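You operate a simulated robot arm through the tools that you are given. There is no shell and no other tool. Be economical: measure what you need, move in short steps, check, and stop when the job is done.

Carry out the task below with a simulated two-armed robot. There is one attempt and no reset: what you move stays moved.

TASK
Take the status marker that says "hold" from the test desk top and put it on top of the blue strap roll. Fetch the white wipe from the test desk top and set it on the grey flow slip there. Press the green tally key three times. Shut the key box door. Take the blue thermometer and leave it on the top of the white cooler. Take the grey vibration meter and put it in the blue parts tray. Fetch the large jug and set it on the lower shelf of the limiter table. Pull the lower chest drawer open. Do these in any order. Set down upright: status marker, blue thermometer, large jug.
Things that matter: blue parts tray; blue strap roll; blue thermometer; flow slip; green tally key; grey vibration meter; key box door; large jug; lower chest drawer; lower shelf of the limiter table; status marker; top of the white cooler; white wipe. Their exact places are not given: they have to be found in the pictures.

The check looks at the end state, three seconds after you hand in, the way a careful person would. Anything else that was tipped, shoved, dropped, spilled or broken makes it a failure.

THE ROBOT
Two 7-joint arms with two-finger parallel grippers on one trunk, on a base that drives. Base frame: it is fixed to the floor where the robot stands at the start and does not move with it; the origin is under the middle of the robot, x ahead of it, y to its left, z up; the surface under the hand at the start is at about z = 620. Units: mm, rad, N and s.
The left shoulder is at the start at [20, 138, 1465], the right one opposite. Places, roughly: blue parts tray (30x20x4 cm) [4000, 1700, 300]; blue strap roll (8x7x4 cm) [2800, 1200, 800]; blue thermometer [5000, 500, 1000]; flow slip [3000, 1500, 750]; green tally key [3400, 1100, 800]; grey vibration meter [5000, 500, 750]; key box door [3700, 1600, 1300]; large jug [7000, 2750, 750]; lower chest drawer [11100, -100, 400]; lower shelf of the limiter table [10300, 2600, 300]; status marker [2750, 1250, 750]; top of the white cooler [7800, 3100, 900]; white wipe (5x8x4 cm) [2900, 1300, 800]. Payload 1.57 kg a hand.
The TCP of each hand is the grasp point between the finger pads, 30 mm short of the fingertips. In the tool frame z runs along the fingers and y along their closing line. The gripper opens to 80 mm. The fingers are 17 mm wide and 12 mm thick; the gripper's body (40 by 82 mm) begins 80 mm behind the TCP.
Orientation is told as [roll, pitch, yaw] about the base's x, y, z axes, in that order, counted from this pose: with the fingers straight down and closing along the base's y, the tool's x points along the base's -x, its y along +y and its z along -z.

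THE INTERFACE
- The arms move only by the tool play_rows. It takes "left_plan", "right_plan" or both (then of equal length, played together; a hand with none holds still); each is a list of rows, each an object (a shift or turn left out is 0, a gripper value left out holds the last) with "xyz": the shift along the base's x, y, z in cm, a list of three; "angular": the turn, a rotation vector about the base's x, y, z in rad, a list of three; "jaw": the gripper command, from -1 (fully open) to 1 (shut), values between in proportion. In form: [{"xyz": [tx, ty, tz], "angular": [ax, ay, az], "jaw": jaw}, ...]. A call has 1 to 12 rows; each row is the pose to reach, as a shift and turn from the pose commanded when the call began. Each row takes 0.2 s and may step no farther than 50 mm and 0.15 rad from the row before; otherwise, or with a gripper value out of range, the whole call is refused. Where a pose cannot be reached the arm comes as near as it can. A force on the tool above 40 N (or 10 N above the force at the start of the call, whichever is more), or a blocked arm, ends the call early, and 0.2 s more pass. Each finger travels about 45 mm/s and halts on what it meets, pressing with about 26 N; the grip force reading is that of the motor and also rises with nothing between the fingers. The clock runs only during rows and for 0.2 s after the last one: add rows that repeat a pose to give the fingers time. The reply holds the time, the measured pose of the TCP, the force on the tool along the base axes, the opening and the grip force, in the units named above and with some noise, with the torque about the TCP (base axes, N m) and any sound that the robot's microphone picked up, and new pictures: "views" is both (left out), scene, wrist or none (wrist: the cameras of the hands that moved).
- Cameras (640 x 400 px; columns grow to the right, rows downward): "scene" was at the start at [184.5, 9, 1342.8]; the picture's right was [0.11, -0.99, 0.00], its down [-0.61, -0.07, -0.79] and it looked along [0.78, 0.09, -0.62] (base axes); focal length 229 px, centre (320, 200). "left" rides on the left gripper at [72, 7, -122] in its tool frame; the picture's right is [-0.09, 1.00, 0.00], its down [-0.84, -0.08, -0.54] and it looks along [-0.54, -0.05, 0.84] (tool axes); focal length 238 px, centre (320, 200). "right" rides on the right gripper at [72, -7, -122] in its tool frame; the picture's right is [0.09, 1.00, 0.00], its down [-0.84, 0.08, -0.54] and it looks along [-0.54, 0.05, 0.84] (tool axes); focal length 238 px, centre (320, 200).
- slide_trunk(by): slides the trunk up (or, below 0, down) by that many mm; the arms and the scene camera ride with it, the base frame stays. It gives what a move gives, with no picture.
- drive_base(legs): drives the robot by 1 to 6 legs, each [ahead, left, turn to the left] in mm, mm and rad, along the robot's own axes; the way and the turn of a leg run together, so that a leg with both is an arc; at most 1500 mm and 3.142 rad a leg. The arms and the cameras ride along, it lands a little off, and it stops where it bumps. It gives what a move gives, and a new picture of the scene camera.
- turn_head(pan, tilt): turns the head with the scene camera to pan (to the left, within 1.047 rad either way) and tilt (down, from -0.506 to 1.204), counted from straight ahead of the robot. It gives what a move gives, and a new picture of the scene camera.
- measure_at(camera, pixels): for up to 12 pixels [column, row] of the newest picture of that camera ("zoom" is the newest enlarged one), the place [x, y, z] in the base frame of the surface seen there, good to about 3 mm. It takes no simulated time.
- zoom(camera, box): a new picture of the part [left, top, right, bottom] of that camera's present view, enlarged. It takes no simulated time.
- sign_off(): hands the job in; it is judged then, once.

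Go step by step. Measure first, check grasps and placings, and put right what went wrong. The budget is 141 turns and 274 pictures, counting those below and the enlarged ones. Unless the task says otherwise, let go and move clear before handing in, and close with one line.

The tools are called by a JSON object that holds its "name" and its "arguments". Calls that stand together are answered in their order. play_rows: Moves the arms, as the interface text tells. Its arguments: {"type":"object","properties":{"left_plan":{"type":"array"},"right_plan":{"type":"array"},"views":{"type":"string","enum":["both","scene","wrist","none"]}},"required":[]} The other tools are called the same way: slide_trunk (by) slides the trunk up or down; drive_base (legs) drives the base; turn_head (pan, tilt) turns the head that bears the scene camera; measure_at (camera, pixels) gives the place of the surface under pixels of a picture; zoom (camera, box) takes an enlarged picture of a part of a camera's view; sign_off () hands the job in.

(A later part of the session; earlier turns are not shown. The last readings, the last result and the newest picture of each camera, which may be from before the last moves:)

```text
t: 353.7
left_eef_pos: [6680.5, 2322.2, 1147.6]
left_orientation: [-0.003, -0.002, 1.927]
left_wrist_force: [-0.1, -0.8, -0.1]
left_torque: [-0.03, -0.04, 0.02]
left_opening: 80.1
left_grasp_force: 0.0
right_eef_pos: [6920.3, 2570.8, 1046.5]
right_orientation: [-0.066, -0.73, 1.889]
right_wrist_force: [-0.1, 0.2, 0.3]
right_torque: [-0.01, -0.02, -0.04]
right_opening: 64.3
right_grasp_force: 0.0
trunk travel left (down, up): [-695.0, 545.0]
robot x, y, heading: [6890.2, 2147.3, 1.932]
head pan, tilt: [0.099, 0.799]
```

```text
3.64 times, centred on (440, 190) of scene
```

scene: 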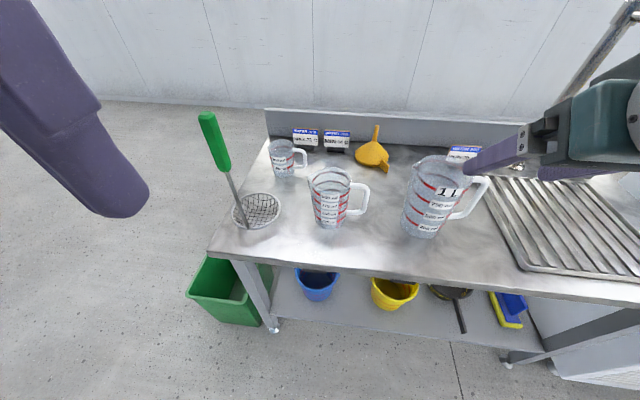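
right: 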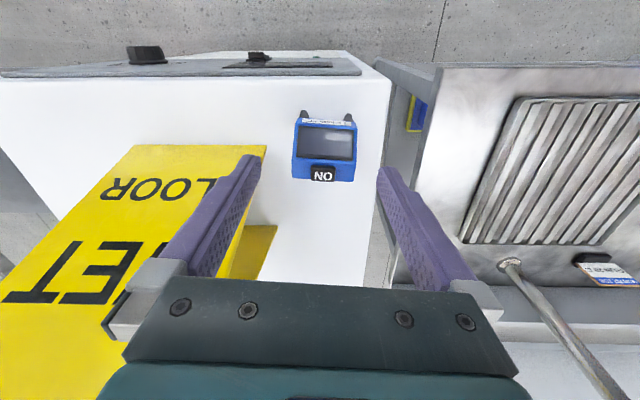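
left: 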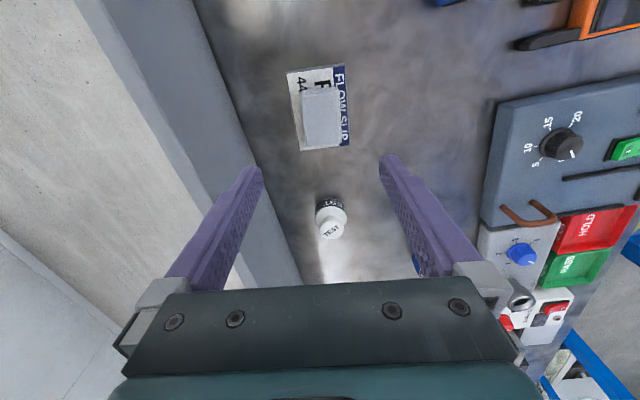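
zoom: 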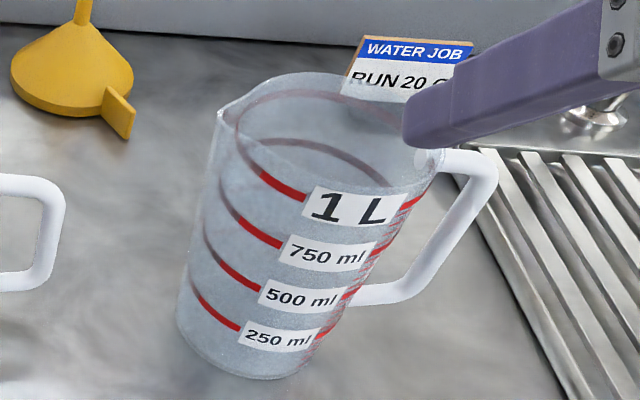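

The jug is empty with a thick handle; I'll grip the handle bar with a ~30° tilted hand. I drive 110 mm closer and bring the right hand near the handle.

{"name": "drive_base", "arguments": {"legs": [[100, 0, 0]]}}

{"name": "play_rows", "arguments": {"right_plan": [{"xyz": [2, 0, -1], "angular": [-0.109, -0.036, 0], "jaw": 0.15}, {"xyz": [5, 1, -3], "angular": [-0.218, -0.072, 0], "jaw": 0.15}, {"xyz": [8.5, 2.5, -6], "angular": [-0.218, -0.072, 0], "jaw": 0.15}, {"xyz": [9, 3.5, -9], "angular": [-0.218, -0.072, 0], "jaw": 0.15}, {"xyz": [9, 3.5, -9], "angular": [-0.218, -0.072, 0], "jaw": 0.15}], "views": "both"}}

```text
t: 354.9
left_eef_pos: [6644.0, 2417.9, 1149.7]
left_orientation: [-0.004, -0.003, 1.927]
left_wrist_force: [-0.5, 0.0, 0.1]
left_torque: [0.04, -0.03, 0.0]
left_opening: 79.9
left_grasp_force: 0.0
right_eef_pos: [6884.5, 2666.8, 1045.8]
right_orientation: [-0.064, -0.728, 1.891]
right_wrist_force: [0.1, -0.1, -0.4]
right_torque: [-0.01, -0.01, -0.03]
right_opening: 64.0
right_grasp_force: 0.1
trunk travel left (down, up): [-695.0, 545.0]
robot x, y, heading: [6856.4, 2247.8, 1.931]
head pan, tilt: [0.099, 0.799]
```

scene: 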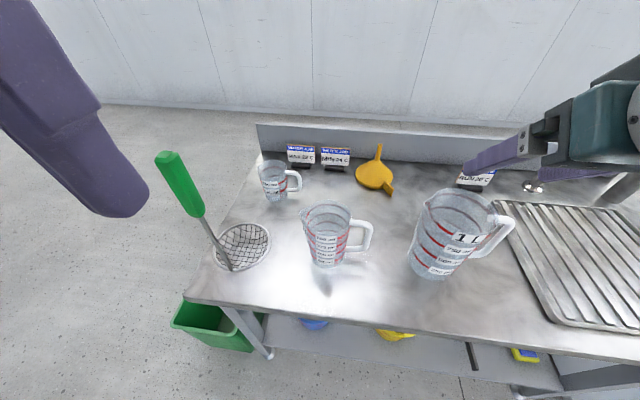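

```text
t: 356.1
left_eef_pos: [6643.8, 2419.3, 1147.9]
left_orientation: [-0.004, 0.0, 1.926]
left_wrist_force: [0.4, 1.1, 0.4]
left_torque: [0.01, -0.01, 0.01]
left_opening: 80.0
left_grasp_force: 0.0
right_eef_pos: [6977.2, 2699.7, 956.9]
right_orientation: [-0.066, -0.499, 1.89]
right_wrist_force: [0.4, -1.0, 0.1]
right_torque: [0.02, -0.01, 0.0]
right_opening: 34.1
right_grasp_force: 0.0
trunk travel left (down, up): [-695.0, 545.0]
robot x, y, heading: [6853.9, 2246.6, 1.928]
head pan, tilt: [0.099, 0.799]
```

scene: 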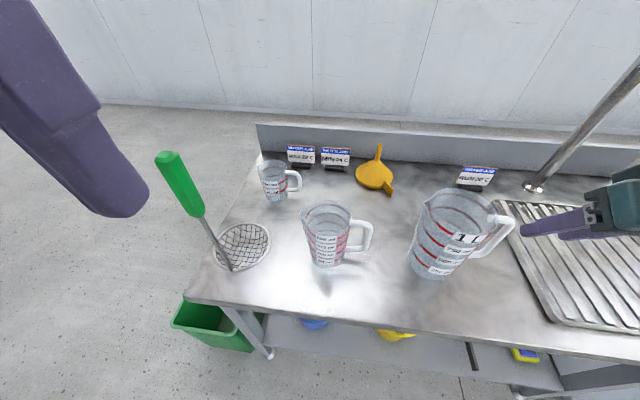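
right: 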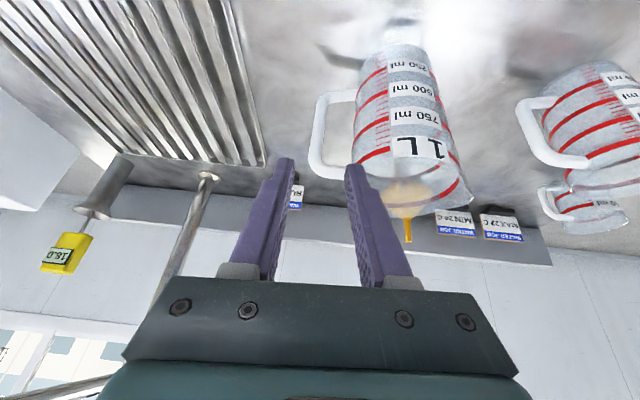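

I measure the handle bar (318,130) and the jug wall edge (357,130) in the wrist view.

{"name": "measure_at", "arguments": {"camera": "right", "pixels": [[318, 115], [315, 140], [313, 160], [322, 130], [330, 175], [345, 172], [362, 120], [358, 145], [335, 97], [400, 155], [365, 165], [312, 140]]}}

{"name": "zoom", "arguments": {"camera": "right", "box": [260, 40, 480, 240]}}

```text
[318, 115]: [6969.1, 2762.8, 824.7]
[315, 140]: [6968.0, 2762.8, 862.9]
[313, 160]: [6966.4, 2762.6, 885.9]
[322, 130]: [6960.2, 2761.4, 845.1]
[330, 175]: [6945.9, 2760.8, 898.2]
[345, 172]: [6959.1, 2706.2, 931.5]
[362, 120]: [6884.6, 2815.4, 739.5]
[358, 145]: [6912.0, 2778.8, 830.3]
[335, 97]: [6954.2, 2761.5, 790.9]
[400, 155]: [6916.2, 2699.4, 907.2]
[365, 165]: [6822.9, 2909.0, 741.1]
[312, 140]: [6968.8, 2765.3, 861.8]
```

```text
2.00 times, centred on (370, 140) of right
```

zoom: 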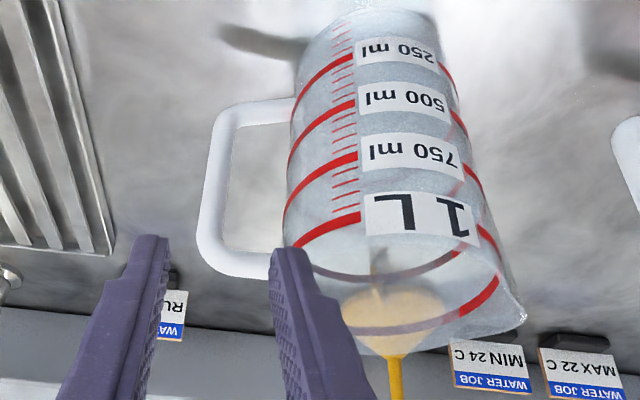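

Bar centre ≈[6967,2766], gap to wall ≈45 mm. I align, open to 44 mm and slide down along the tool axis to straddle the bar.

{"name": "play_rows", "arguments": {"right_plan": [{"xyz": [0.7, 0.7, 0], "angular": [-0.018, 0.055, -0.045], "jaw": -0.1}, {"xyz": [0.3, 2.1, -2.8], "angular": [-0.018, 0.055, -0.045], "jaw": -0.1}, {"xyz": [-0.1, 3.6, -5.6], "angular": [-0.018, 0.055, -0.045], "jaw": -0.1}, {"xyz": [-0.4, 4.6, -7.5], "angular": [-0.018, 0.055, -0.045], "jaw": -0.1}, {"xyz": [-0.4, 4.6, -7.5], "angular": [-0.018, 0.055, -0.045], "jaw": -0.1}], "views": "wrist"}}

{"name": "zoom", "arguments": {"camera": "right", "box": [200, 60, 440, 240]}}

```text
t: 357.3
left_eef_pos: [6644.7, 2418.3, 1148.4]
left_orientation: [-0.004, -0.001, 1.929]
left_wrist_force: [-0.2, -0.4, -0.7]
left_torque: [-0.01, -0.02, -0.03]
left_opening: 79.8
left_grasp_force: 0.1
right_eef_pos: [6969.7, 2748.0, 882.9]
right_orientation: [-0.001, -0.496, 1.811]
right_wrist_force: [-0.1, 0.2, 0.0]
right_torque: [0.02, -0.02, 0.01]
right_opening: 43.9
right_grasp_force: 0.1
trunk travel left (down, up): [-695.0, 545.0]
robot x, y, heading: [6853.8, 2248.4, 1.927]
head pan, tilt: [0.099, 0.799]
```

right: 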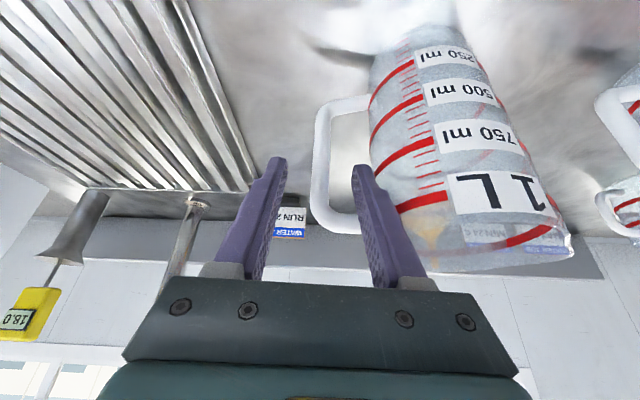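

```text
2.22 times, centred on (320, 150) of right
```

zoom: 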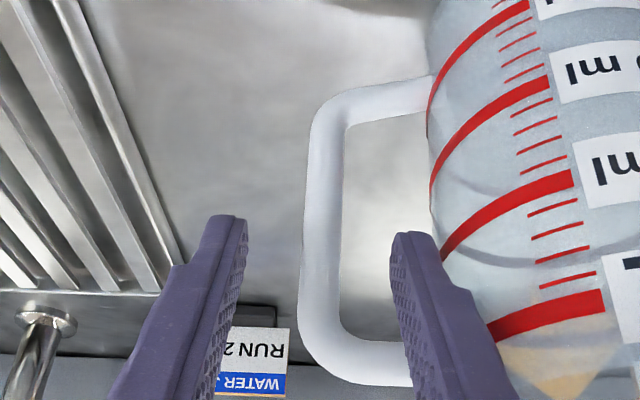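

The bar sits midway between the tips, and the inside finger clears the top bar. Continue 40 mm and close.

{"name": "play_rows", "arguments": {"right_plan": [{"xyz": [-0.2, 0.9, -1.8]}, {"xyz": [-0.4, 1.8, -3.6]}, {"xyz": [-0.4, 1.8, -3.6]}, {"xyz": [-0.4, 1.8, -3.6], "jaw": 0.4}, {"xyz": [-0.4, 1.8, -3.6], "jaw": 1}, {"xyz": [-0.4, 1.8, -3.6], "jaw": 1}, {"xyz": [-0.4, 1.8, -3.6], "jaw": 1}], "views": "both"}}

```text
t: 358.9
left_eef_pos: [6644.8, 2417.8, 1148.4]
left_orientation: [-0.004, -0.001, 1.927]
left_wrist_force: [0.8, 0.3, -0.3]
left_torque: [0.03, 0.03, -0.03]
left_opening: 79.9
left_grasp_force: 0.0
right_eef_pos: [6967.5, 2765.1, 846.6]
right_orientation: [0.0, -0.496, 1.813]
right_wrist_force: [0.3, -0.3, -0.5]
right_torque: [0.06, -0.02, -0.02]
right_opening: 12.4
right_grasp_force: 25.9
trunk travel left (down, up): [-695.0, 545.0]
robot x, y, heading: [6856.5, 2242.8, 1.937]
head pan, tilt: [0.099, 0.799]
```

scene: 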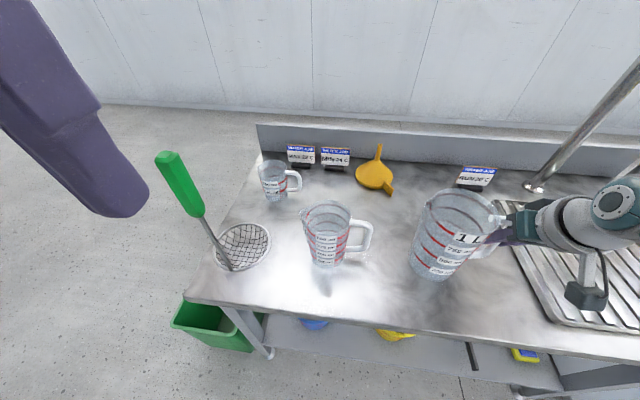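
right: 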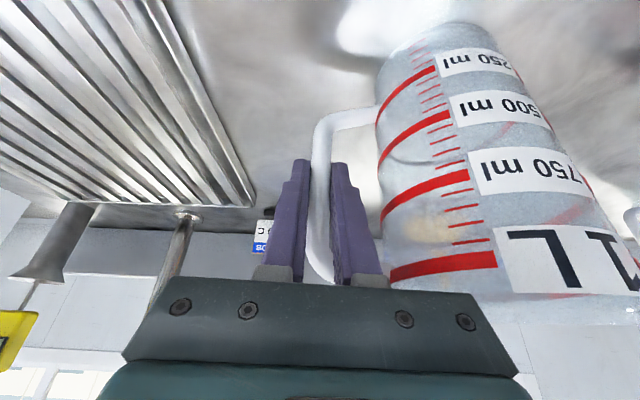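

Gripping the bar (12.4 mm). A small test lift.

{"name": "play_rows", "arguments": {"right_plan": [{"xyz": [0, 0, 1]}, {"xyz": [0, 0, 2]}, {"xyz": [0, 0, 3]}, {"xyz": [0, 0, 4]}, {"xyz": [0, 0, 4]}], "views": "both"}}

{"name": "zoom", "arguments": {"camera": "scene", "box": [370, 140, 530, 300]}}

```text
t: 360.1
left_eef_pos: [6644.4, 2418.2, 1148.3]
left_orientation: [-0.003, 0.001, 1.928]
left_wrist_force: [0.1, 0.0, 0.3]
left_torque: [0.03, -0.01, 0.0]
left_opening: 79.8
left_grasp_force: 0.1
right_eef_pos: [6966.4, 2763.4, 885.3]
right_orientation: [0.0, -0.496, 1.814]
right_wrist_force: [1.4, 0.4, -0.9]
right_torque: [0.01, -0.07, 0.01]
right_opening: 12.6
right_grasp_force: 26.5
trunk travel left (down, up): [-695.0, 545.0]
robot x, y, heading: [6857.0, 2246.2, 1.933]
head pan, tilt: [0.099, 0.799]
```

scene: 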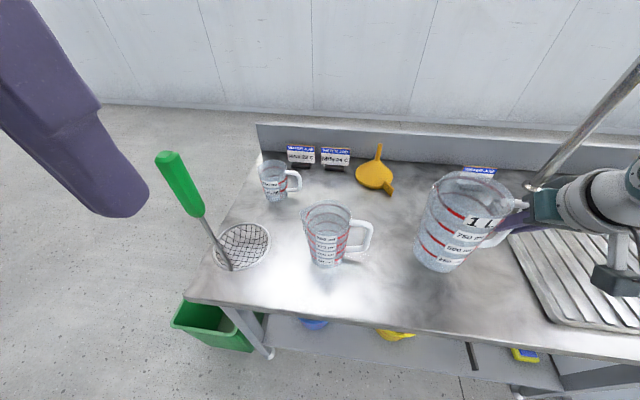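
right: 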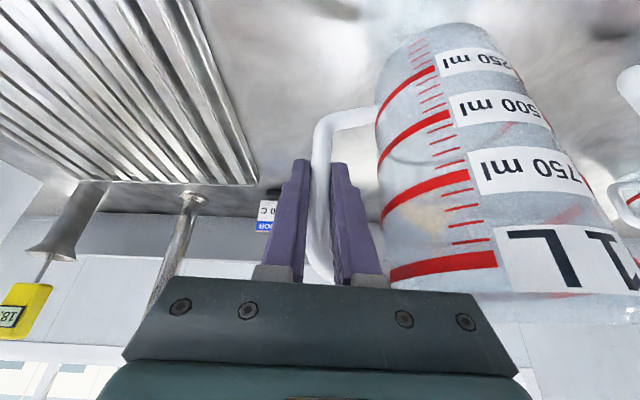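

```text
2.50 times, centred on (450, 220) of scene
```

zoom: 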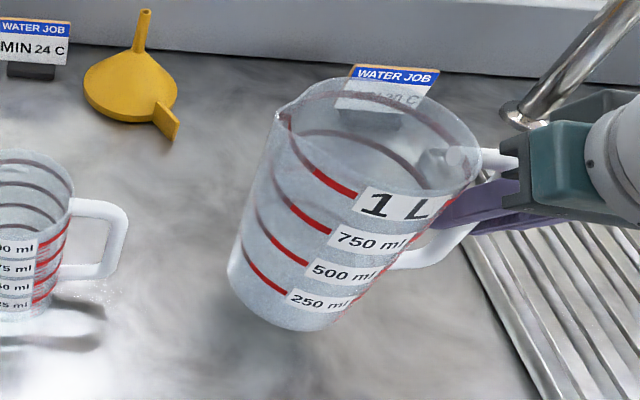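

Jug lifted cleanly and level. I raise it further, back off, and drive toward the limiter table.

{"name": "play_rows", "arguments": {"right_plan": [{"xyz": [0, 0, 4]}, {"xyz": [0, 0, 8]}, {"xyz": [0.2, -0.5, 12]}, {"xyz": [0.5, -2, 15]}, {"xyz": [0.5, -2, 15]}], "views": "none"}}

{"name": "drive_base", "arguments": {"legs": [[-330, 0, 0], [0, 0, -1.83]]}}

{"name": "turn_head", "arguments": {"pan": -0.2, "tilt": 0.4}}

```text
t: 361.3
left_eef_pos: [6643.6, 2418.8, 1148.2]
left_orientation: [-0.002, 0.0, 1.928]
left_wrist_force: [0.5, 0.5, 0.1]
left_torque: [-0.01, -0.01, -0.01]
left_opening: 79.8
left_grasp_force: 0.0
right_eef_pos: [6968.9, 2744.2, 1035.1]
right_orientation: [0.0, -0.493, 1.813]
right_wrist_force: [0.5, 0.1, -1.3]
right_torque: [0.02, -0.06, -0.03]
right_opening: 12.3
right_grasp_force: 25.6
trunk travel left (down, up): [-695.0, 545.0]
robot x, y, heading: [6852.3, 2247.1, 1.93]
head pan, tilt: [0.099, 0.799]
```

```text
t: 367.8
left_eef_pos: [7188.2, 2099.6, 1148.0]
left_orientation: [-0.003, 0.001, 0.09]
left_wrist_force: [-0.2, -0.3, 0.1]
left_torque: [0.01, -0.02, -0.01]
left_opening: 80.2
left_grasp_force: 0.0
right_eef_pos: [7416.1, 1700.6, 1034.1]
right_orientation: [-0.001, -0.496, -0.026]
right_wrist_force: [-0.2, -0.5, -1.2]
right_torque: [-0.07, 0.0, 0.02]
right_opening: 12.3
right_grasp_force: 26.4
trunk travel left (down, up): [-695.0, 545.0]
robot x, y, heading: [6969.6, 1941.1, 0.094]
head pan, tilt: [0.099, 0.799]
```

scene: 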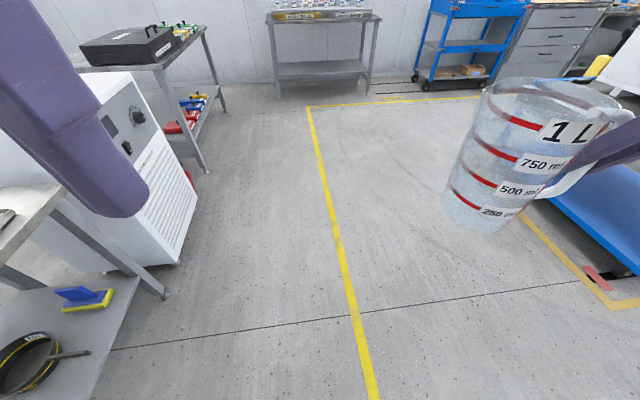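

```text
t: 368.7
left_eef_pos: [7187.8, 2099.3, 1148.0]
left_orientation: [-0.003, 0.0, 0.09]
left_wrist_force: [0.0, -0.1, 1.3]
left_torque: [-0.01, 0.01, -0.02]
left_opening: 80.1
left_grasp_force: 0.0
right_eef_pos: [7416.3, 1700.7, 1034.7]
right_orientation: [-0.001, -0.494, -0.026]
right_wrist_force: [0.6, 0.4, -0.3]
right_torque: [-0.07, 0.01, 0.02]
right_opening: 12.4
right_grasp_force: 26.2
trunk travel left (down, up): [-695.0, 545.0]
robot x, y, heading: [6963.3, 1944.5, 0.094]
head pan, tilt: [-0.201, 0.4]
```

scene: 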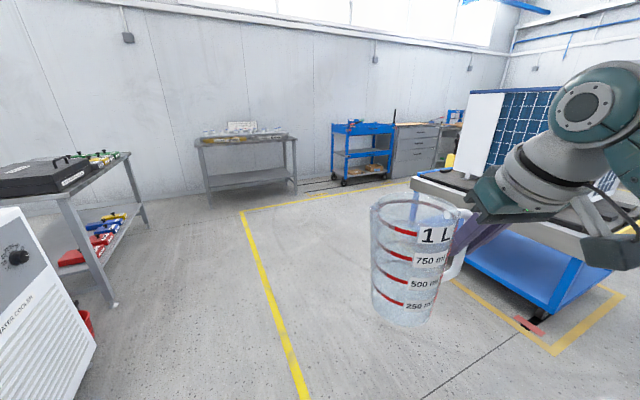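

I check the passage width between the left table leg (115,305) and the cart at right (540,325).

{"name": "measure_at", "arguments": {"camera": "scene", "pixels": [[115, 303], [538, 318], [415, 188], [600, 260], [545, 300], [470, 235], [297, 192], [209, 200], [435, 178], [395, 175], [145, 228]]}}

```text
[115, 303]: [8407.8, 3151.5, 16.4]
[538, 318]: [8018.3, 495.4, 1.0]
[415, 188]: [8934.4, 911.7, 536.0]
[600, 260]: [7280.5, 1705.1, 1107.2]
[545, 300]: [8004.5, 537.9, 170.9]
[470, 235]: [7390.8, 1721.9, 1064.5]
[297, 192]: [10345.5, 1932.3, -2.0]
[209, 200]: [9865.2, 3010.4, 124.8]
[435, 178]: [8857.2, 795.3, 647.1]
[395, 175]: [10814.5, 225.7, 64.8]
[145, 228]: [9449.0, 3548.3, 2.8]
```

Wide passage. Drive on to the limiter table and square up.

{"name": "drive_base", "arguments": {"legs": [[1450, 0, 0], [900, 0, 0], [0, 0, 0.232], [100, 100, 0]]}}

{"name": "turn_head", "arguments": {"pan": 0.0, "tilt": 0.5}}

```text
t: 382.0
left_eef_pos: [9552.1, 2432.9, 1148.0]
left_orientation: [-0.003, 0.0, 0.287]
left_wrist_force: [0.5, 0.7, 0.0]
left_torque: [-0.02, -0.03, 0.01]
left_opening: 80.0
left_grasp_force: 0.1
right_eef_pos: [9855.2, 2086.9, 1035.1]
right_orientation: [0.0, -0.497, 0.169]
right_wrist_force: [0.0, -0.6, -1.6]
right_torque: [-0.03, 0.01, 0.02]
right_opening: 12.4
right_grasp_force: 26.0
trunk travel left (down, up): [-695.0, 545.0]
robot x, y, heading: [9368.1, 2235.1, 0.29]
head pan, tilt: [-0.201, 0.4]
```

scene: 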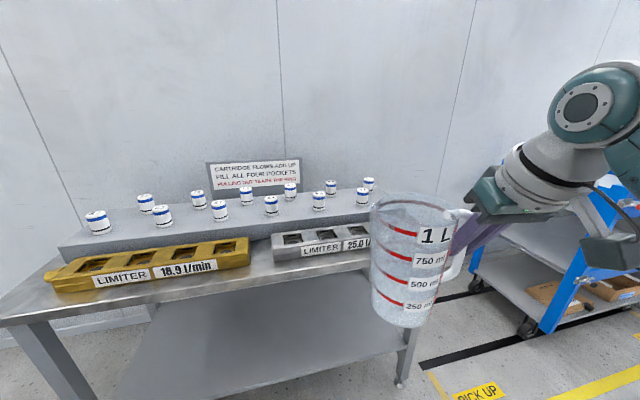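

```text
t: 382.7
left_eef_pos: [9552.3, 2433.0, 1148.5]
left_orientation: [-0.003, 0.0, 0.287]
left_wrist_force: [0.2, 0.4, -0.2]
left_torque: [-0.01, 0.01, 0.03]
left_opening: 80.1
left_grasp_force: 0.0
right_eef_pos: [9854.5, 2087.5, 1034.8]
right_orientation: [-0.001, -0.496, 0.172]
right_wrist_force: [-0.3, -0.1, -0.8]
right_torque: [-0.11, 0.03, -0.01]
right_opening: 12.1
right_grasp_force: 26.0
trunk travel left (down, up): [-695.0, 545.0]
robot x, y, heading: [9365.5, 2237.3, 0.293]
head pan, tilt: [0.0, 0.499]
```

scene: 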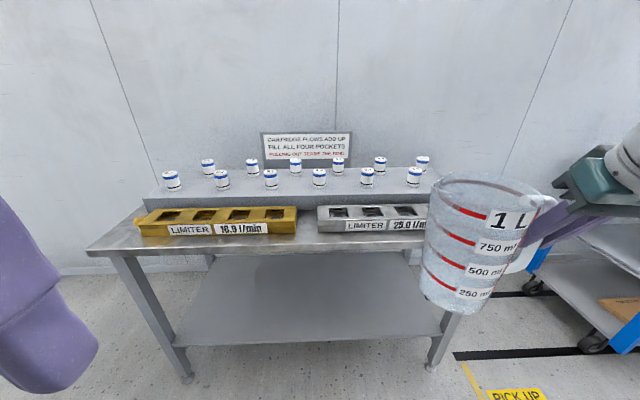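

I shift left and square up so the jug is before the shelf's middle, then lower the trunk in front of the table.

{"name": "drive_base", "arguments": {"legs": [[0, 0, 0.035], [139, 298, 0]]}}

{"name": "slide_trunk", "arguments": {"by": -400}}

{"name": "slide_trunk", "arguments": {"by": -190}}

{"name": "turn_head", "arguments": {"pan": -0.2, "tilt": 0.5}}

```text
t: 385.2
left_eef_pos: [9585.8, 2759.3, 1148.7]
left_orientation: [-0.004, -0.001, 0.318]
left_wrist_force: [-0.5, 0.0, 0.3]
left_torque: [-0.01, -0.01, 0.01]
left_opening: 80.0
left_grasp_force: 0.1
right_eef_pos: [9899.3, 2422.6, 1034.6]
right_orientation: [-0.001, -0.495, 0.205]
right_wrist_force: [0.2, 0.9, -1.2]
right_torque: [-0.06, -0.04, 0.03]
right_opening: 12.4
right_grasp_force: 26.6
trunk travel left (down, up): [-695.0, 545.0]
robot x, y, heading: [9407.8, 2555.2, 0.323]
head pan, tilt: [0.0, 0.499]
```

scene: 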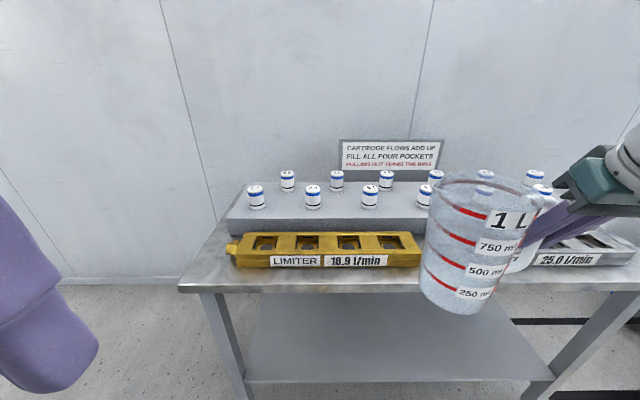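

```text
t: 389.1
left_eef_pos: [9585.2, 2759.0, 747.2]
left_orientation: [-0.003, 0.0, 0.316]
left_wrist_force: [-0.1, -0.4, -0.5]
left_torque: [0.02, 0.0, 0.05]
left_opening: 79.9
left_grasp_force: 0.1
right_eef_pos: [9899.2, 2422.0, 633.5]
right_orientation: [-0.001, -0.496, 0.205]
right_wrist_force: [-0.7, 0.7, -1.9]
right_torque: [-0.08, -0.02, 0.0]
right_opening: 12.2
right_grasp_force: 26.2
trunk travel left (down, up): [-295.0, 945.0]
robot x, y, heading: [9406.3, 2557.0, 0.321]
head pan, tilt: [0.0, 0.499]
```

```text
t: 391.1
left_eef_pos: [9587.1, 2758.2, 557.4]
left_orientation: [-0.001, 0.001, 0.319]
left_wrist_force: [0.7, 0.0, 0.0]
left_torque: [0.01, 0.01, -0.01]
left_opening: 79.9
left_grasp_force: 0.1
right_eef_pos: [9899.3, 2421.9, 444.2]
right_orientation: [0.0, -0.494, 0.204]
right_wrist_force: [-0.2, -0.2, -1.4]
right_torque: [-0.09, -0.02, 0.0]
right_opening: 12.4
right_grasp_force: 26.3
trunk travel left (down, up): [-105.0, 1135.0]
robot x, y, heading: [9406.4, 2558.7, 0.32]
head pan, tilt: [0.0, 0.499]
```

```text
t: 391.9
left_eef_pos: [9586.8, 2759.5, 558.6]
left_orientation: [-0.004, -0.001, 0.317]
left_wrist_force: [0.5, -0.4, -0.3]
left_torque: [0.0, 0.02, 0.04]
left_opening: 79.7
left_grasp_force: 0.1
right_eef_pos: [9899.4, 2422.4, 444.3]
right_orientation: [-0.001, -0.496, 0.203]
right_wrist_force: [-1.1, 0.0, -0.7]
right_torque: [-0.09, -0.04, -0.01]
right_opening: 12.4
right_grasp_force: 26.3
trunk travel left (down, up): [-105.0, 1135.0]
robot x, y, heading: [9402.6, 2553.1, 0.317]
head pan, tilt: [-0.201, 0.499]
```

scene: 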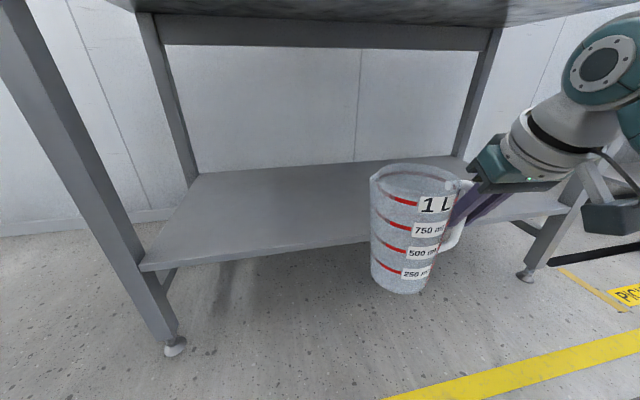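

Good view under the table. I check the height of the top's lower front edge and the wrist before inserting.

{"name": "turn_head", "arguments": {"pan": -0.3, "tilt": 0.1}}

{"name": "measure_at", "arguments": {"camera": "scene", "pixels": [[150, 130], [250, 120]]}}

```text
t: 392.7
left_eef_pos: [9586.0, 2759.9, 557.5]
left_orientation: [-0.003, 0.001, 0.317]
left_wrist_force: [0.4, -0.3, -0.4]
left_torque: [-0.01, -0.01, 0.03]
left_opening: 80.0
left_grasp_force: 0.0
right_eef_pos: [9899.2, 2421.8, 444.6]
right_orientation: [0.0, -0.495, 0.205]
right_wrist_force: [-0.6, -0.1, -0.9]
right_torque: [-0.04, 0.01, -0.01]
right_opening: 12.3
right_grasp_force: 26.0
trunk travel left (down, up): [-105.0, 1135.0]
robot x, y, heading: [9405.1, 2557.3, 0.322]
head pan, tilt: [-0.3, 0.099]
```

scene: 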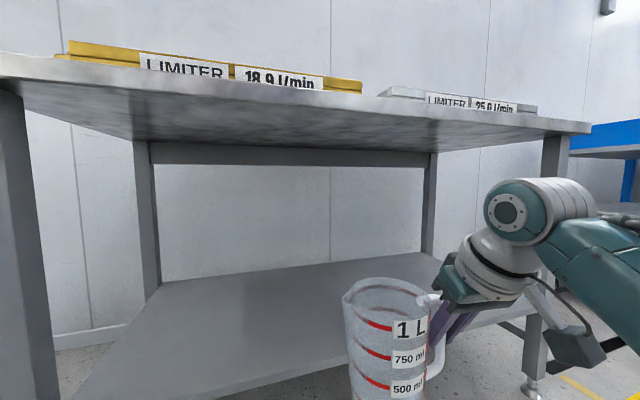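

```text
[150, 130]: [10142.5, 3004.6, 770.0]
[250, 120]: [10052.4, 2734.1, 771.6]
```

{"name": "measure_at", "arguments": {"camera": "scene", "pixels": [[545, 180], [510, 185], [585, 190], [535, 130], [590, 130], [345, 300], [420, 360], [350, 375]]}}

```text
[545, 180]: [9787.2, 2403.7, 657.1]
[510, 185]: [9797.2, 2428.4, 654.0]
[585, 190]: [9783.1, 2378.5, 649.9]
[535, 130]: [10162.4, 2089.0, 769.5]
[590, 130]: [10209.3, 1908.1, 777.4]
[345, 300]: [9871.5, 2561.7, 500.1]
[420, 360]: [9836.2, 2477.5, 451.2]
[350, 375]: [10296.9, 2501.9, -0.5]
```

Plenty of headroom (wrist top ~660, underside 770). Lower 20 mm and drive in 245 mm.

{"name": "play_rows", "arguments": {"right_plan": [{"xyz": [0, 0, -1]}, {"xyz": [0, 0, -1.8]}, {"xyz": [0, 0, -1.8]}], "views": "none"}}

{"name": "drive_base", "arguments": {"legs": [[245, 0, 0]]}}

{"name": "turn_head", "arguments": {"pan": -0.4, "tilt": 0.5}}

```text
t: 393.5
left_eef_pos: [9586.3, 2759.4, 558.3]
left_orientation: [-0.003, 0.0, 0.317]
left_wrist_force: [-0.5, -0.3, 0.8]
left_torque: [0.0, -0.02, 0.02]
left_opening: 80.0
left_grasp_force: 0.0
right_eef_pos: [9898.4, 2421.4, 426.7]
right_orientation: [0.0, -0.497, 0.205]
right_wrist_force: [-0.3, 0.3, -0.7]
right_torque: [-0.06, -0.01, 0.0]
right_opening: 12.2
right_grasp_force: 25.8
trunk travel left (down, up): [-105.0, 1135.0]
robot x, y, heading: [9404.8, 2555.6, 0.322]
head pan, tilt: [-0.3, 0.099]
```

```text
t: 395.4
left_eef_pos: [9820.2, 2835.9, 557.5]
left_orientation: [-0.003, 0.0, 0.315]
left_wrist_force: [0.1, -0.7, 0.0]
left_torque: [0.0, -0.02, -0.02]
left_opening: 79.9
left_grasp_force: 0.0
right_eef_pos: [10131.3, 2499.9, 427.0]
right_orientation: [0.0, -0.493, 0.2]
right_wrist_force: [-0.5, 0.0, -1.0]
right_torque: [-0.07, -0.02, 0.02]
right_opening: 12.3
right_grasp_force: 26.4
trunk travel left (down, up): [-105.0, 1135.0]
robot x, y, heading: [9641.3, 2635.0, 0.319]
head pan, tilt: [-0.3, 0.099]
```

scene: 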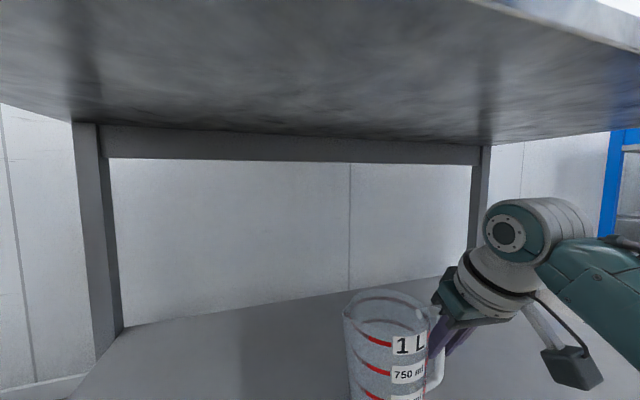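

```text
t: 396.2
left_eef_pos: [9821.1, 2836.3, 558.2]
left_orientation: [-0.005, 0.0, 0.317]
left_wrist_force: [0.1, -0.5, -0.3]
left_torque: [0.04, 0.01, 0.02]
left_opening: 79.9
left_grasp_force: 0.0
right_eef_pos: [10133.6, 2498.8, 426.1]
right_orientation: [-0.001, -0.498, 0.202]
right_wrist_force: [-0.3, 0.4, -1.3]
right_torque: [-0.09, 0.0, -0.03]
right_opening: 12.3
right_grasp_force: 25.7
trunk travel left (down, up): [-105.0, 1135.0]
robot x, y, heading: [9641.9, 2631.0, 0.316]
head pan, tilt: [-0.4, 0.499]
```

scene: 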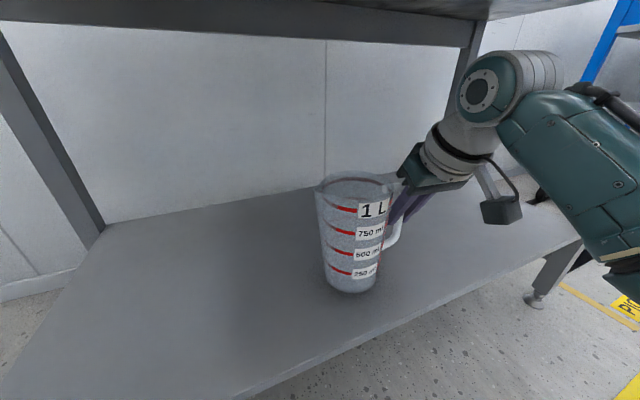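

Jug is over the shelf, level. I check the gap at its bottom (350,290).

{"name": "measure_at", "arguments": {"camera": "scene", "pixels": [[350, 288], [350, 300], [338, 280], [372, 280], [350, 315], [300, 360], [345, 180]]}}

```text
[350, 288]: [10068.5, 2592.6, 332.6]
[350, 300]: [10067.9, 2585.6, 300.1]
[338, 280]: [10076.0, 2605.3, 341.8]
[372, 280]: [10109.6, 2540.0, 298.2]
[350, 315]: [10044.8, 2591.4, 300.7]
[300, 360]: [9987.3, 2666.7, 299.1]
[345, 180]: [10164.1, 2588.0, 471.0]
```

About 20 mm gap. Lower, release with a 44 mm opening, and withdraw along the tool axis.

{"name": "play_rows", "arguments": {"right_plan": [{"xyz": [0, 0, -1]}, {"xyz": [0, 0, -1.7]}, {"xyz": [0, 0, -2.1]}, {"xyz": [0, 0, -2.1], "jaw": 0.6}, {"xyz": [0, 0, -2.1], "jaw": 0.2}, {"xyz": [0, 0, -2.1], "jaw": -0.1}, {"xyz": [0, 0, -2.1], "jaw": -0.1}, {"xyz": [0, 0, -2.1], "jaw": -0.1}], "views": "wrist"}}

```text
t: 398.0
left_eef_pos: [9821.2, 2835.3, 560.2]
left_orientation: [-0.004, 0.001, 0.314]
left_wrist_force: [-0.6, -0.9, 0.1]
left_torque: [-0.02, -0.01, -0.01]
left_opening: 80.1
left_grasp_force: 0.0
right_eef_pos: [10133.4, 2498.4, 405.7]
right_orientation: [0.0, -0.496, 0.201]
right_wrist_force: [-0.2, 0.1, 0.3]
right_torque: [0.01, -0.02, 0.01]
right_opening: 44.0
right_grasp_force: 0.0
trunk travel left (down, up): [-105.0, 1135.0]
robot x, y, heading: [9640.9, 2631.7, 0.318]
head pan, tilt: [-0.4, 0.499]
```

right: 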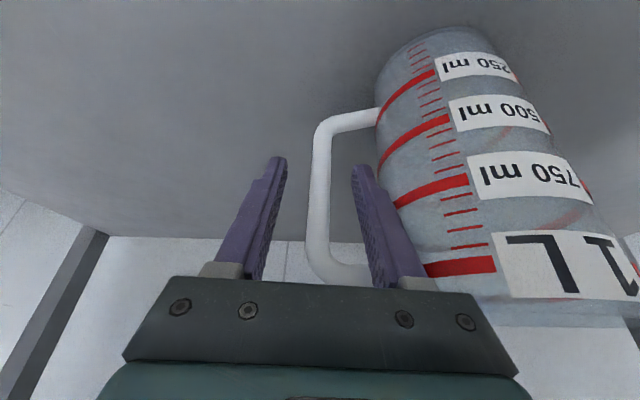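

Released and standing. Withdraw along the tool axis.

{"name": "play_rows", "arguments": {"right_plan": [{"xyz": [-1.4, -0.3, 2.6]}, {"xyz": [-2.8, -0.6, 5.2]}, {"xyz": [-4.2, -0.9, 7.8]}, {"xyz": [-5.2, -1.1, 9.6]}], "views": "both"}}

```text
t: 399.0
left_eef_pos: [9821.7, 2836.5, 557.9]
left_orientation: [-0.003, 0.0, 0.315]
left_wrist_force: [-0.3, 0.3, 0.3]
left_torque: [-0.01, -0.01, 0.06]
left_opening: 80.1
left_grasp_force: 0.1
right_eef_pos: [10082.3, 2487.2, 502.1]
right_orientation: [0.001, -0.494, 0.201]
right_wrist_force: [0.8, -0.6, 0.3]
right_torque: [0.01, 0.0, -0.01]
right_opening: 43.9
right_grasp_force: 0.2
trunk travel left (down, up): [-105.0, 1135.0]
robot x, y, heading: [9642.0, 2634.9, 0.317]
head pan, tilt: [-0.4, 0.499]
```

scene: 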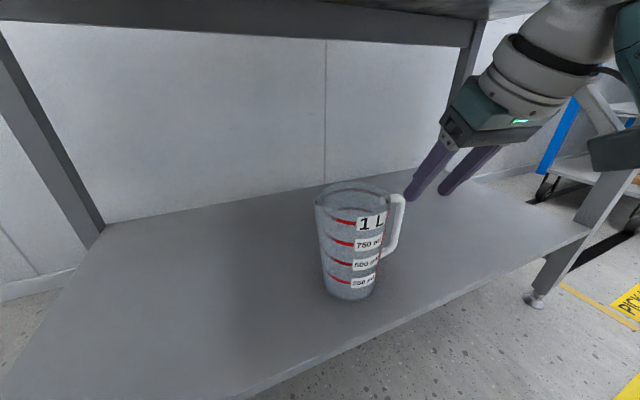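
right: 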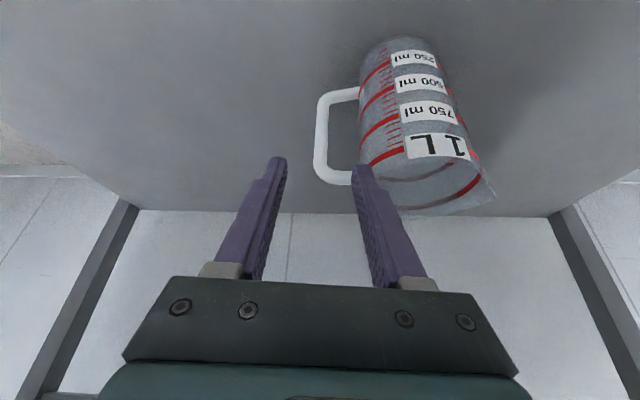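

Jug stands on the lower shelf. I back out, raise the trunk, and head for the chest.

{"name": "drive_base", "arguments": {"legs": [[-380, 0, 0]]}}

{"name": "slide_trunk", "arguments": {"by": 400}}

{"name": "drive_base", "arguments": {"legs": [[0, 0, -1.63], [1400, 0, 0], [0, 0, 0.7]]}}

{"name": "turn_head", "arguments": {"pan": 0.0, "tilt": 0.35}}

```text
t: 401.4
left_eef_pos: [9463.5, 2718.0, 558.9]
left_orientation: [-0.005, -0.002, 0.316]
left_wrist_force: [-0.4, -0.3, 0.1]
left_torque: [0.0, 0.01, 0.01]
left_opening: 79.9
left_grasp_force: 0.1
right_eef_pos: [9726.0, 2368.4, 501.9]
right_orientation: [0.0, -0.494, 0.202]
right_wrist_force: [0.1, -0.6, -0.2]
right_torque: [0.03, -0.04, -0.02]
right_opening: 43.8
right_grasp_force: 0.0
trunk travel left (down, up): [-105.0, 1135.0]
robot x, y, heading: [9285.1, 2515.4, 0.319]
head pan, tilt: [-0.4, 0.499]
```

scene: 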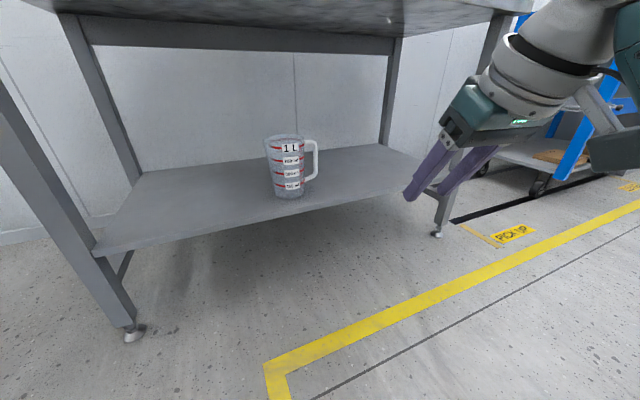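

```text
t: 405.2
left_eef_pos: [9462.1, 2718.3, 958.6]
left_orientation: [-0.004, 0.0, 0.316]
left_wrist_force: [0.1, 0.0, -0.3]
left_torque: [0.0, 0.0, -0.01]
left_opening: 80.0
left_grasp_force: 0.1
right_eef_pos: [9723.7, 2369.0, 901.7]
right_orientation: [-0.001, -0.495, 0.203]
right_wrist_force: [0.1, -0.2, 0.8]
right_torque: [-0.01, 0.02, 0.0]
right_opening: 43.9
right_grasp_force: 0.2
trunk travel left (down, up): [-505.0, 735.0]
robot x, y, heading: [9282.1, 2513.8, 0.314]
head pan, tilt: [-0.4, 0.499]
```

```text
t: 418.2
left_eef_pos: [9897.1, 1116.4, 957.6]
left_orientation: [-0.003, 0.001, -0.613]
left_wrist_force: [-0.2, 0.5, -0.1]
left_torque: [-0.01, 0.0, 0.02]
left_opening: 80.1
left_grasp_force: 0.1
right_eef_pos: [9774.0, 698.5, 902.9]
right_orientation: [0.0, -0.496, -0.728]
right_wrist_force: [-0.5, -0.4, -0.1]
right_torque: [0.01, -0.03, 0.04]
right_opening: 44.0
right_grasp_force: 0.0
trunk travel left (down, up): [-505.0, 735.0]
robot x, y, heading: [9625.8, 1142.4, -0.61]
head pan, tilt: [-0.4, 0.499]
```

scene: 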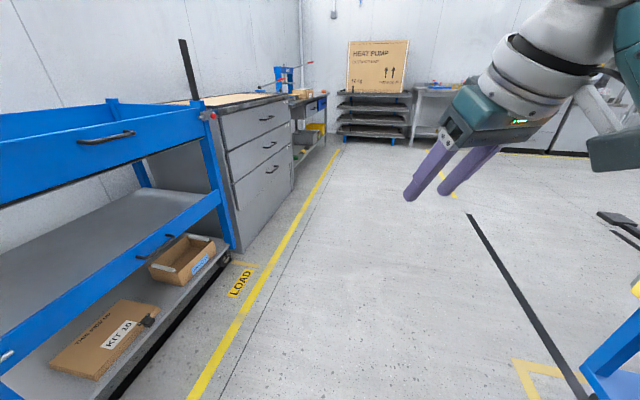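

```text
t: 419.1
left_eef_pos: [9897.1, 1118.4, 958.8]
left_orientation: [-0.004, 0.0, -0.611]
left_wrist_force: [0.5, -0.5, 0.2]
left_torque: [0.04, 0.01, 0.0]
left_opening: 80.1
left_grasp_force: 0.2
right_eef_pos: [9773.9, 699.8, 902.0]
right_orientation: [-0.001, -0.495, -0.728]
right_wrist_force: [0.8, 0.3, -0.8]
right_torque: [0.01, 0.02, -0.01]
right_opening: 44.2
right_grasp_force: 0.1
trunk travel left (down, up): [-505.0, 735.0]
robot x, y, heading: [9629.2, 1138.9, -0.609]
head pan, tilt: [0.0, 0.351]
```

scene: 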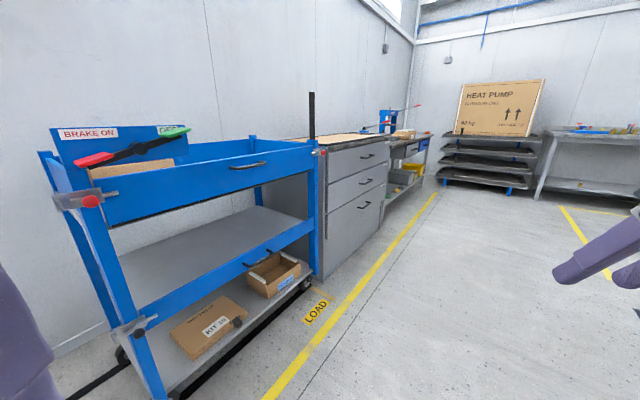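

Chest with three drawers, handles at (368,156), (367,180), (363,204). I measure.

{"name": "zoom", "arguments": {"camera": "scene", "box": [300, 125, 440, 290]}}

{"name": "measure_at", "arguments": {"camera": "scene", "pixels": [[363, 205], [367, 180], [369, 156], [335, 215], [380, 195], [328, 270], [380, 230], [328, 155], [388, 145], [345, 240]]}}

```text
2.42 times, centred on (370, 208) of scene
```

zoom: 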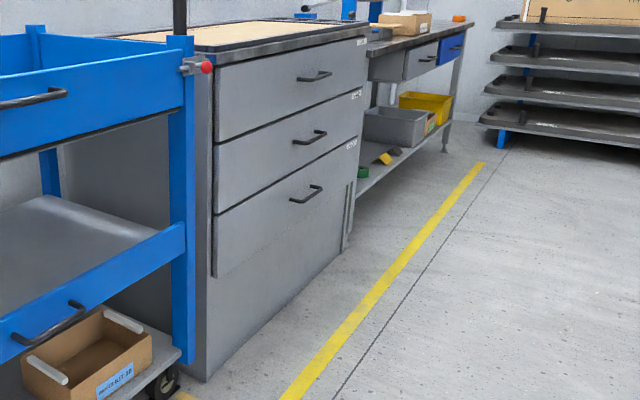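

```text
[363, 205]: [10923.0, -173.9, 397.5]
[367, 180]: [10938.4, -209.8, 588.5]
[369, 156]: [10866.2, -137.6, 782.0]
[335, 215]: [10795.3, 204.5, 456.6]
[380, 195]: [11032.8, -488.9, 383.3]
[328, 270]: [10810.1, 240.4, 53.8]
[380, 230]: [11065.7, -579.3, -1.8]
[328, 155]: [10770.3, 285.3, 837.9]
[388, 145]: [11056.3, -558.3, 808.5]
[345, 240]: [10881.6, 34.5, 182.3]
```

The lower drawer's handle is at ≈[10918,-172,400], chest front facing heading 0.33. I drive to stand before it.

{"name": "drive_base", "arguments": {"legs": [[0, 0, -0.525], [1450, 0, 0], [354, 0, 0], [0, 0, 1.464]]}}

{"name": "turn_head", "arguments": {"pan": 0.2, "tilt": 0.7}}

```text
t: 433.2
left_eef_pos: [10577.9, -275.7, 958.6]
left_orientation: [-0.004, 0.0, 0.351]
left_wrist_force: [0.2, -0.6, 0.4]
left_torque: [0.0, -0.01, 0.04]
left_opening: 79.9
left_grasp_force: 0.0
right_eef_pos: [10852.2, -614.4, 901.7]
right_orientation: [0.001, -0.497, 0.238]
right_wrist_force: [-0.7, 0.2, -0.4]
right_torque: [0.01, 0.01, 0.02]
right_opening: 44.0
right_grasp_force: 0.1
trunk travel left (down, up): [-505.0, 735.0]
robot x, y, heading: [10404.1, -483.8, 0.354]
head pan, tilt: [0.0, 0.351]
```

scene: 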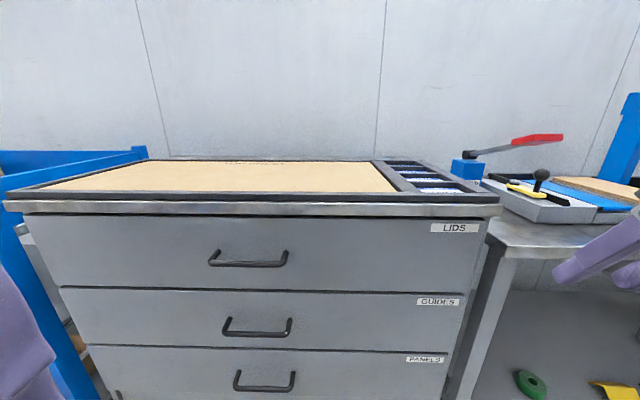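

```text
t: 434.1
left_eef_pos: [10577.8, -275.8, 957.6]
left_orientation: [-0.003, 0.0, 0.353]
left_wrist_force: [-0.8, -0.1, 0.7]
left_torque: [0.0, 0.02, -0.01]
left_opening: 79.9
left_grasp_force: 0.1
right_eef_pos: [10852.0, -617.1, 902.2]
right_orientation: [0.0, -0.495, 0.238]
right_wrist_force: [0.3, -0.4, -0.5]
right_torque: [-0.01, 0.01, 0.03]
right_opening: 44.2
right_grasp_force: 0.0
trunk travel left (down, up): [-505.0, 735.0]
robot x, y, heading: [10406.7, -484.7, 0.352]
head pan, tilt: [0.201, 0.7]
```

scene: 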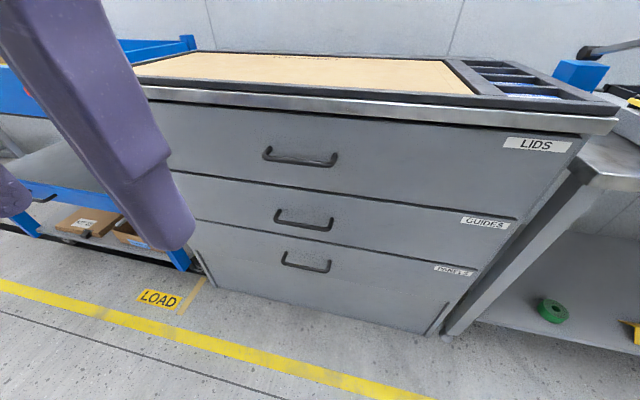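

I measure the lowest handle (305,262).

{"name": "zoom", "arguments": {"camera": "scene", "box": [250, 190, 370, 290]}}

{"name": "measure_at", "arguments": {"camera": "scene", "pixels": [[305, 267], [285, 258], [328, 268], [283, 253], [330, 263], [305, 258], [305, 280], [295, 266], [318, 270], [210, 225], [470, 275], [230, 285]]}}

```text
4.00 times, centred on (310, 240) of scene
```

zoom: 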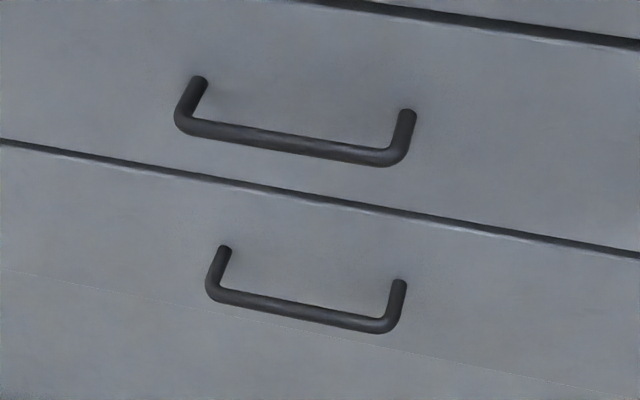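

```text
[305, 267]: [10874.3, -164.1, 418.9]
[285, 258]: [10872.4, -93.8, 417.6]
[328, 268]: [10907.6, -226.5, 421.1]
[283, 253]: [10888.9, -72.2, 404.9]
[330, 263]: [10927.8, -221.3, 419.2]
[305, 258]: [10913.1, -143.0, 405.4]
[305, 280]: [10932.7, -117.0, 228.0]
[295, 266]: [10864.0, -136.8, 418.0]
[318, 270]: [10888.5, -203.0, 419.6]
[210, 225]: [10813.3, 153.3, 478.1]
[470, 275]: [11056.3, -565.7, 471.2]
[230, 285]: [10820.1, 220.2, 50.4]
```

Bar at z≈417, centre ≈[10878,-162], ~39 mm off the face. I lower the trunk, turn the left hand a quarter, and set a 36 mm opening.

{"name": "slide_trunk", "arguments": {"by": -350}}

{"name": "play_rows", "arguments": {"left_plan": [{"angular": [0, 0, -0.14], "jaw": 0.1}, {"angular": [0, 0, -0.28], "jaw": 0.1}, {"angular": [0, 0, -0.42], "jaw": 0.1}, {"angular": [0, 0, -0.56], "jaw": 0.1}, {"angular": [0, 0, -0.7], "jaw": 0.1}, {"angular": [0, 0, -0.84], "jaw": 0.1}, {"angular": [0, 0, -0.98], "jaw": 0.1}, {"angular": [0, 0, -1.12], "jaw": 0.1}, {"angular": [0, 0, -1.26], "jaw": 0.1}, {"angular": [0, 0, -1.4], "jaw": 0.1}, {"angular": [0, 0, -1.5], "jaw": 0.1}, {"angular": [0, 0, -1.59], "jaw": 0.1}], "views": "none"}}

{"name": "drive_base", "arguments": {"legs": [[140, 0, 0]]}}

```text
t: 437.5
left_eef_pos: [10578.2, -275.8, 609.2]
left_orientation: [-0.003, 0.0, 0.351]
left_wrist_force: [0.3, -0.4, -0.6]
left_torque: [-0.01, 0.02, 0.01]
left_opening: 80.1
left_grasp_force: 0.1
right_eef_pos: [10851.5, -615.7, 552.7]
right_orientation: [-0.001, -0.497, 0.238]
right_wrist_force: [-0.5, -0.5, 0.0]
right_torque: [-0.01, 0.01, 0.0]
right_opening: 44.1
right_grasp_force: 0.1
trunk travel left (down, up): [-155.0, 1085.0]
robot x, y, heading: [10406.5, -484.2, 0.356]
head pan, tilt: [0.201, 0.7]
```

```text
t: 440.1
left_eef_pos: [10579.0, -275.1, 607.4]
left_orientation: [-0.004, 0.001, -1.242]
left_wrist_force: [0.3, -0.5, 0.0]
left_torque: [0.04, -0.01, -0.06]
left_opening: 35.9
left_grasp_force: 0.1
right_eef_pos: [10852.7, -615.2, 552.4]
right_orientation: [-0.001, -0.495, 0.236]
right_wrist_force: [-0.3, -0.2, 0.3]
right_torque: [-0.01, -0.03, 0.0]
right_opening: 44.1
right_grasp_force: 0.1
trunk travel left (down, up): [-155.0, 1085.0]
robot x, y, heading: [10405.9, -483.0, 0.355]
head pan, tilt: [0.201, 0.7]
```

```text
t: 441.4
left_eef_pos: [10711.2, -226.5, 609.1]
left_orientation: [-0.004, -0.001, -1.238]
left_wrist_force: [0.4, -0.2, 0.1]
left_torque: [0.0, 0.01, -0.02]
left_opening: 36.0
left_grasp_force: 0.1
right_eef_pos: [10986.8, -564.9, 551.9]
right_orientation: [0.0, -0.495, 0.238]
right_wrist_force: [-0.1, 0.2, -0.1]
right_torque: [-0.04, 0.01, -0.01]
right_opening: 44.1
right_grasp_force: 0.1
trunk travel left (down, up): [-155.0, 1085.0]
robot x, y, heading: [10539.8, -435.4, 0.359]
head pan, tilt: [0.201, 0.7]
```

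scene: 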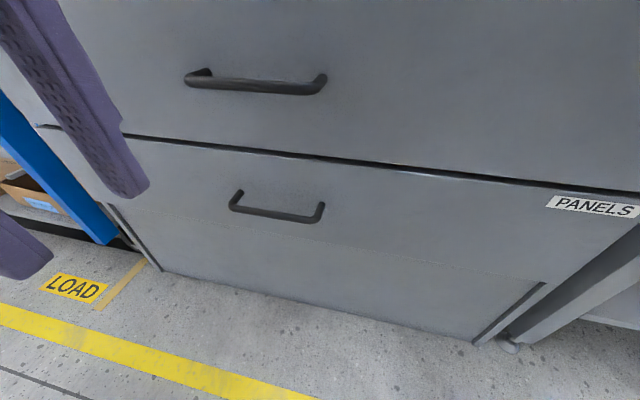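

I re-measure the bar from this nearer view.

{"name": "measure_at", "arguments": {"camera": "scene", "pixels": [[258, 213], [275, 216], [295, 219], [235, 208], [316, 218], [275, 203], [238, 195]]}}

```text
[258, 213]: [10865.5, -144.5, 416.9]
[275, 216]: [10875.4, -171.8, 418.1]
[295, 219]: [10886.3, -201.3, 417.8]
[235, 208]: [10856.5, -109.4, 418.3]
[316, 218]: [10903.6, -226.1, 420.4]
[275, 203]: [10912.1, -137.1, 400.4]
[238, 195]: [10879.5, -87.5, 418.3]
```

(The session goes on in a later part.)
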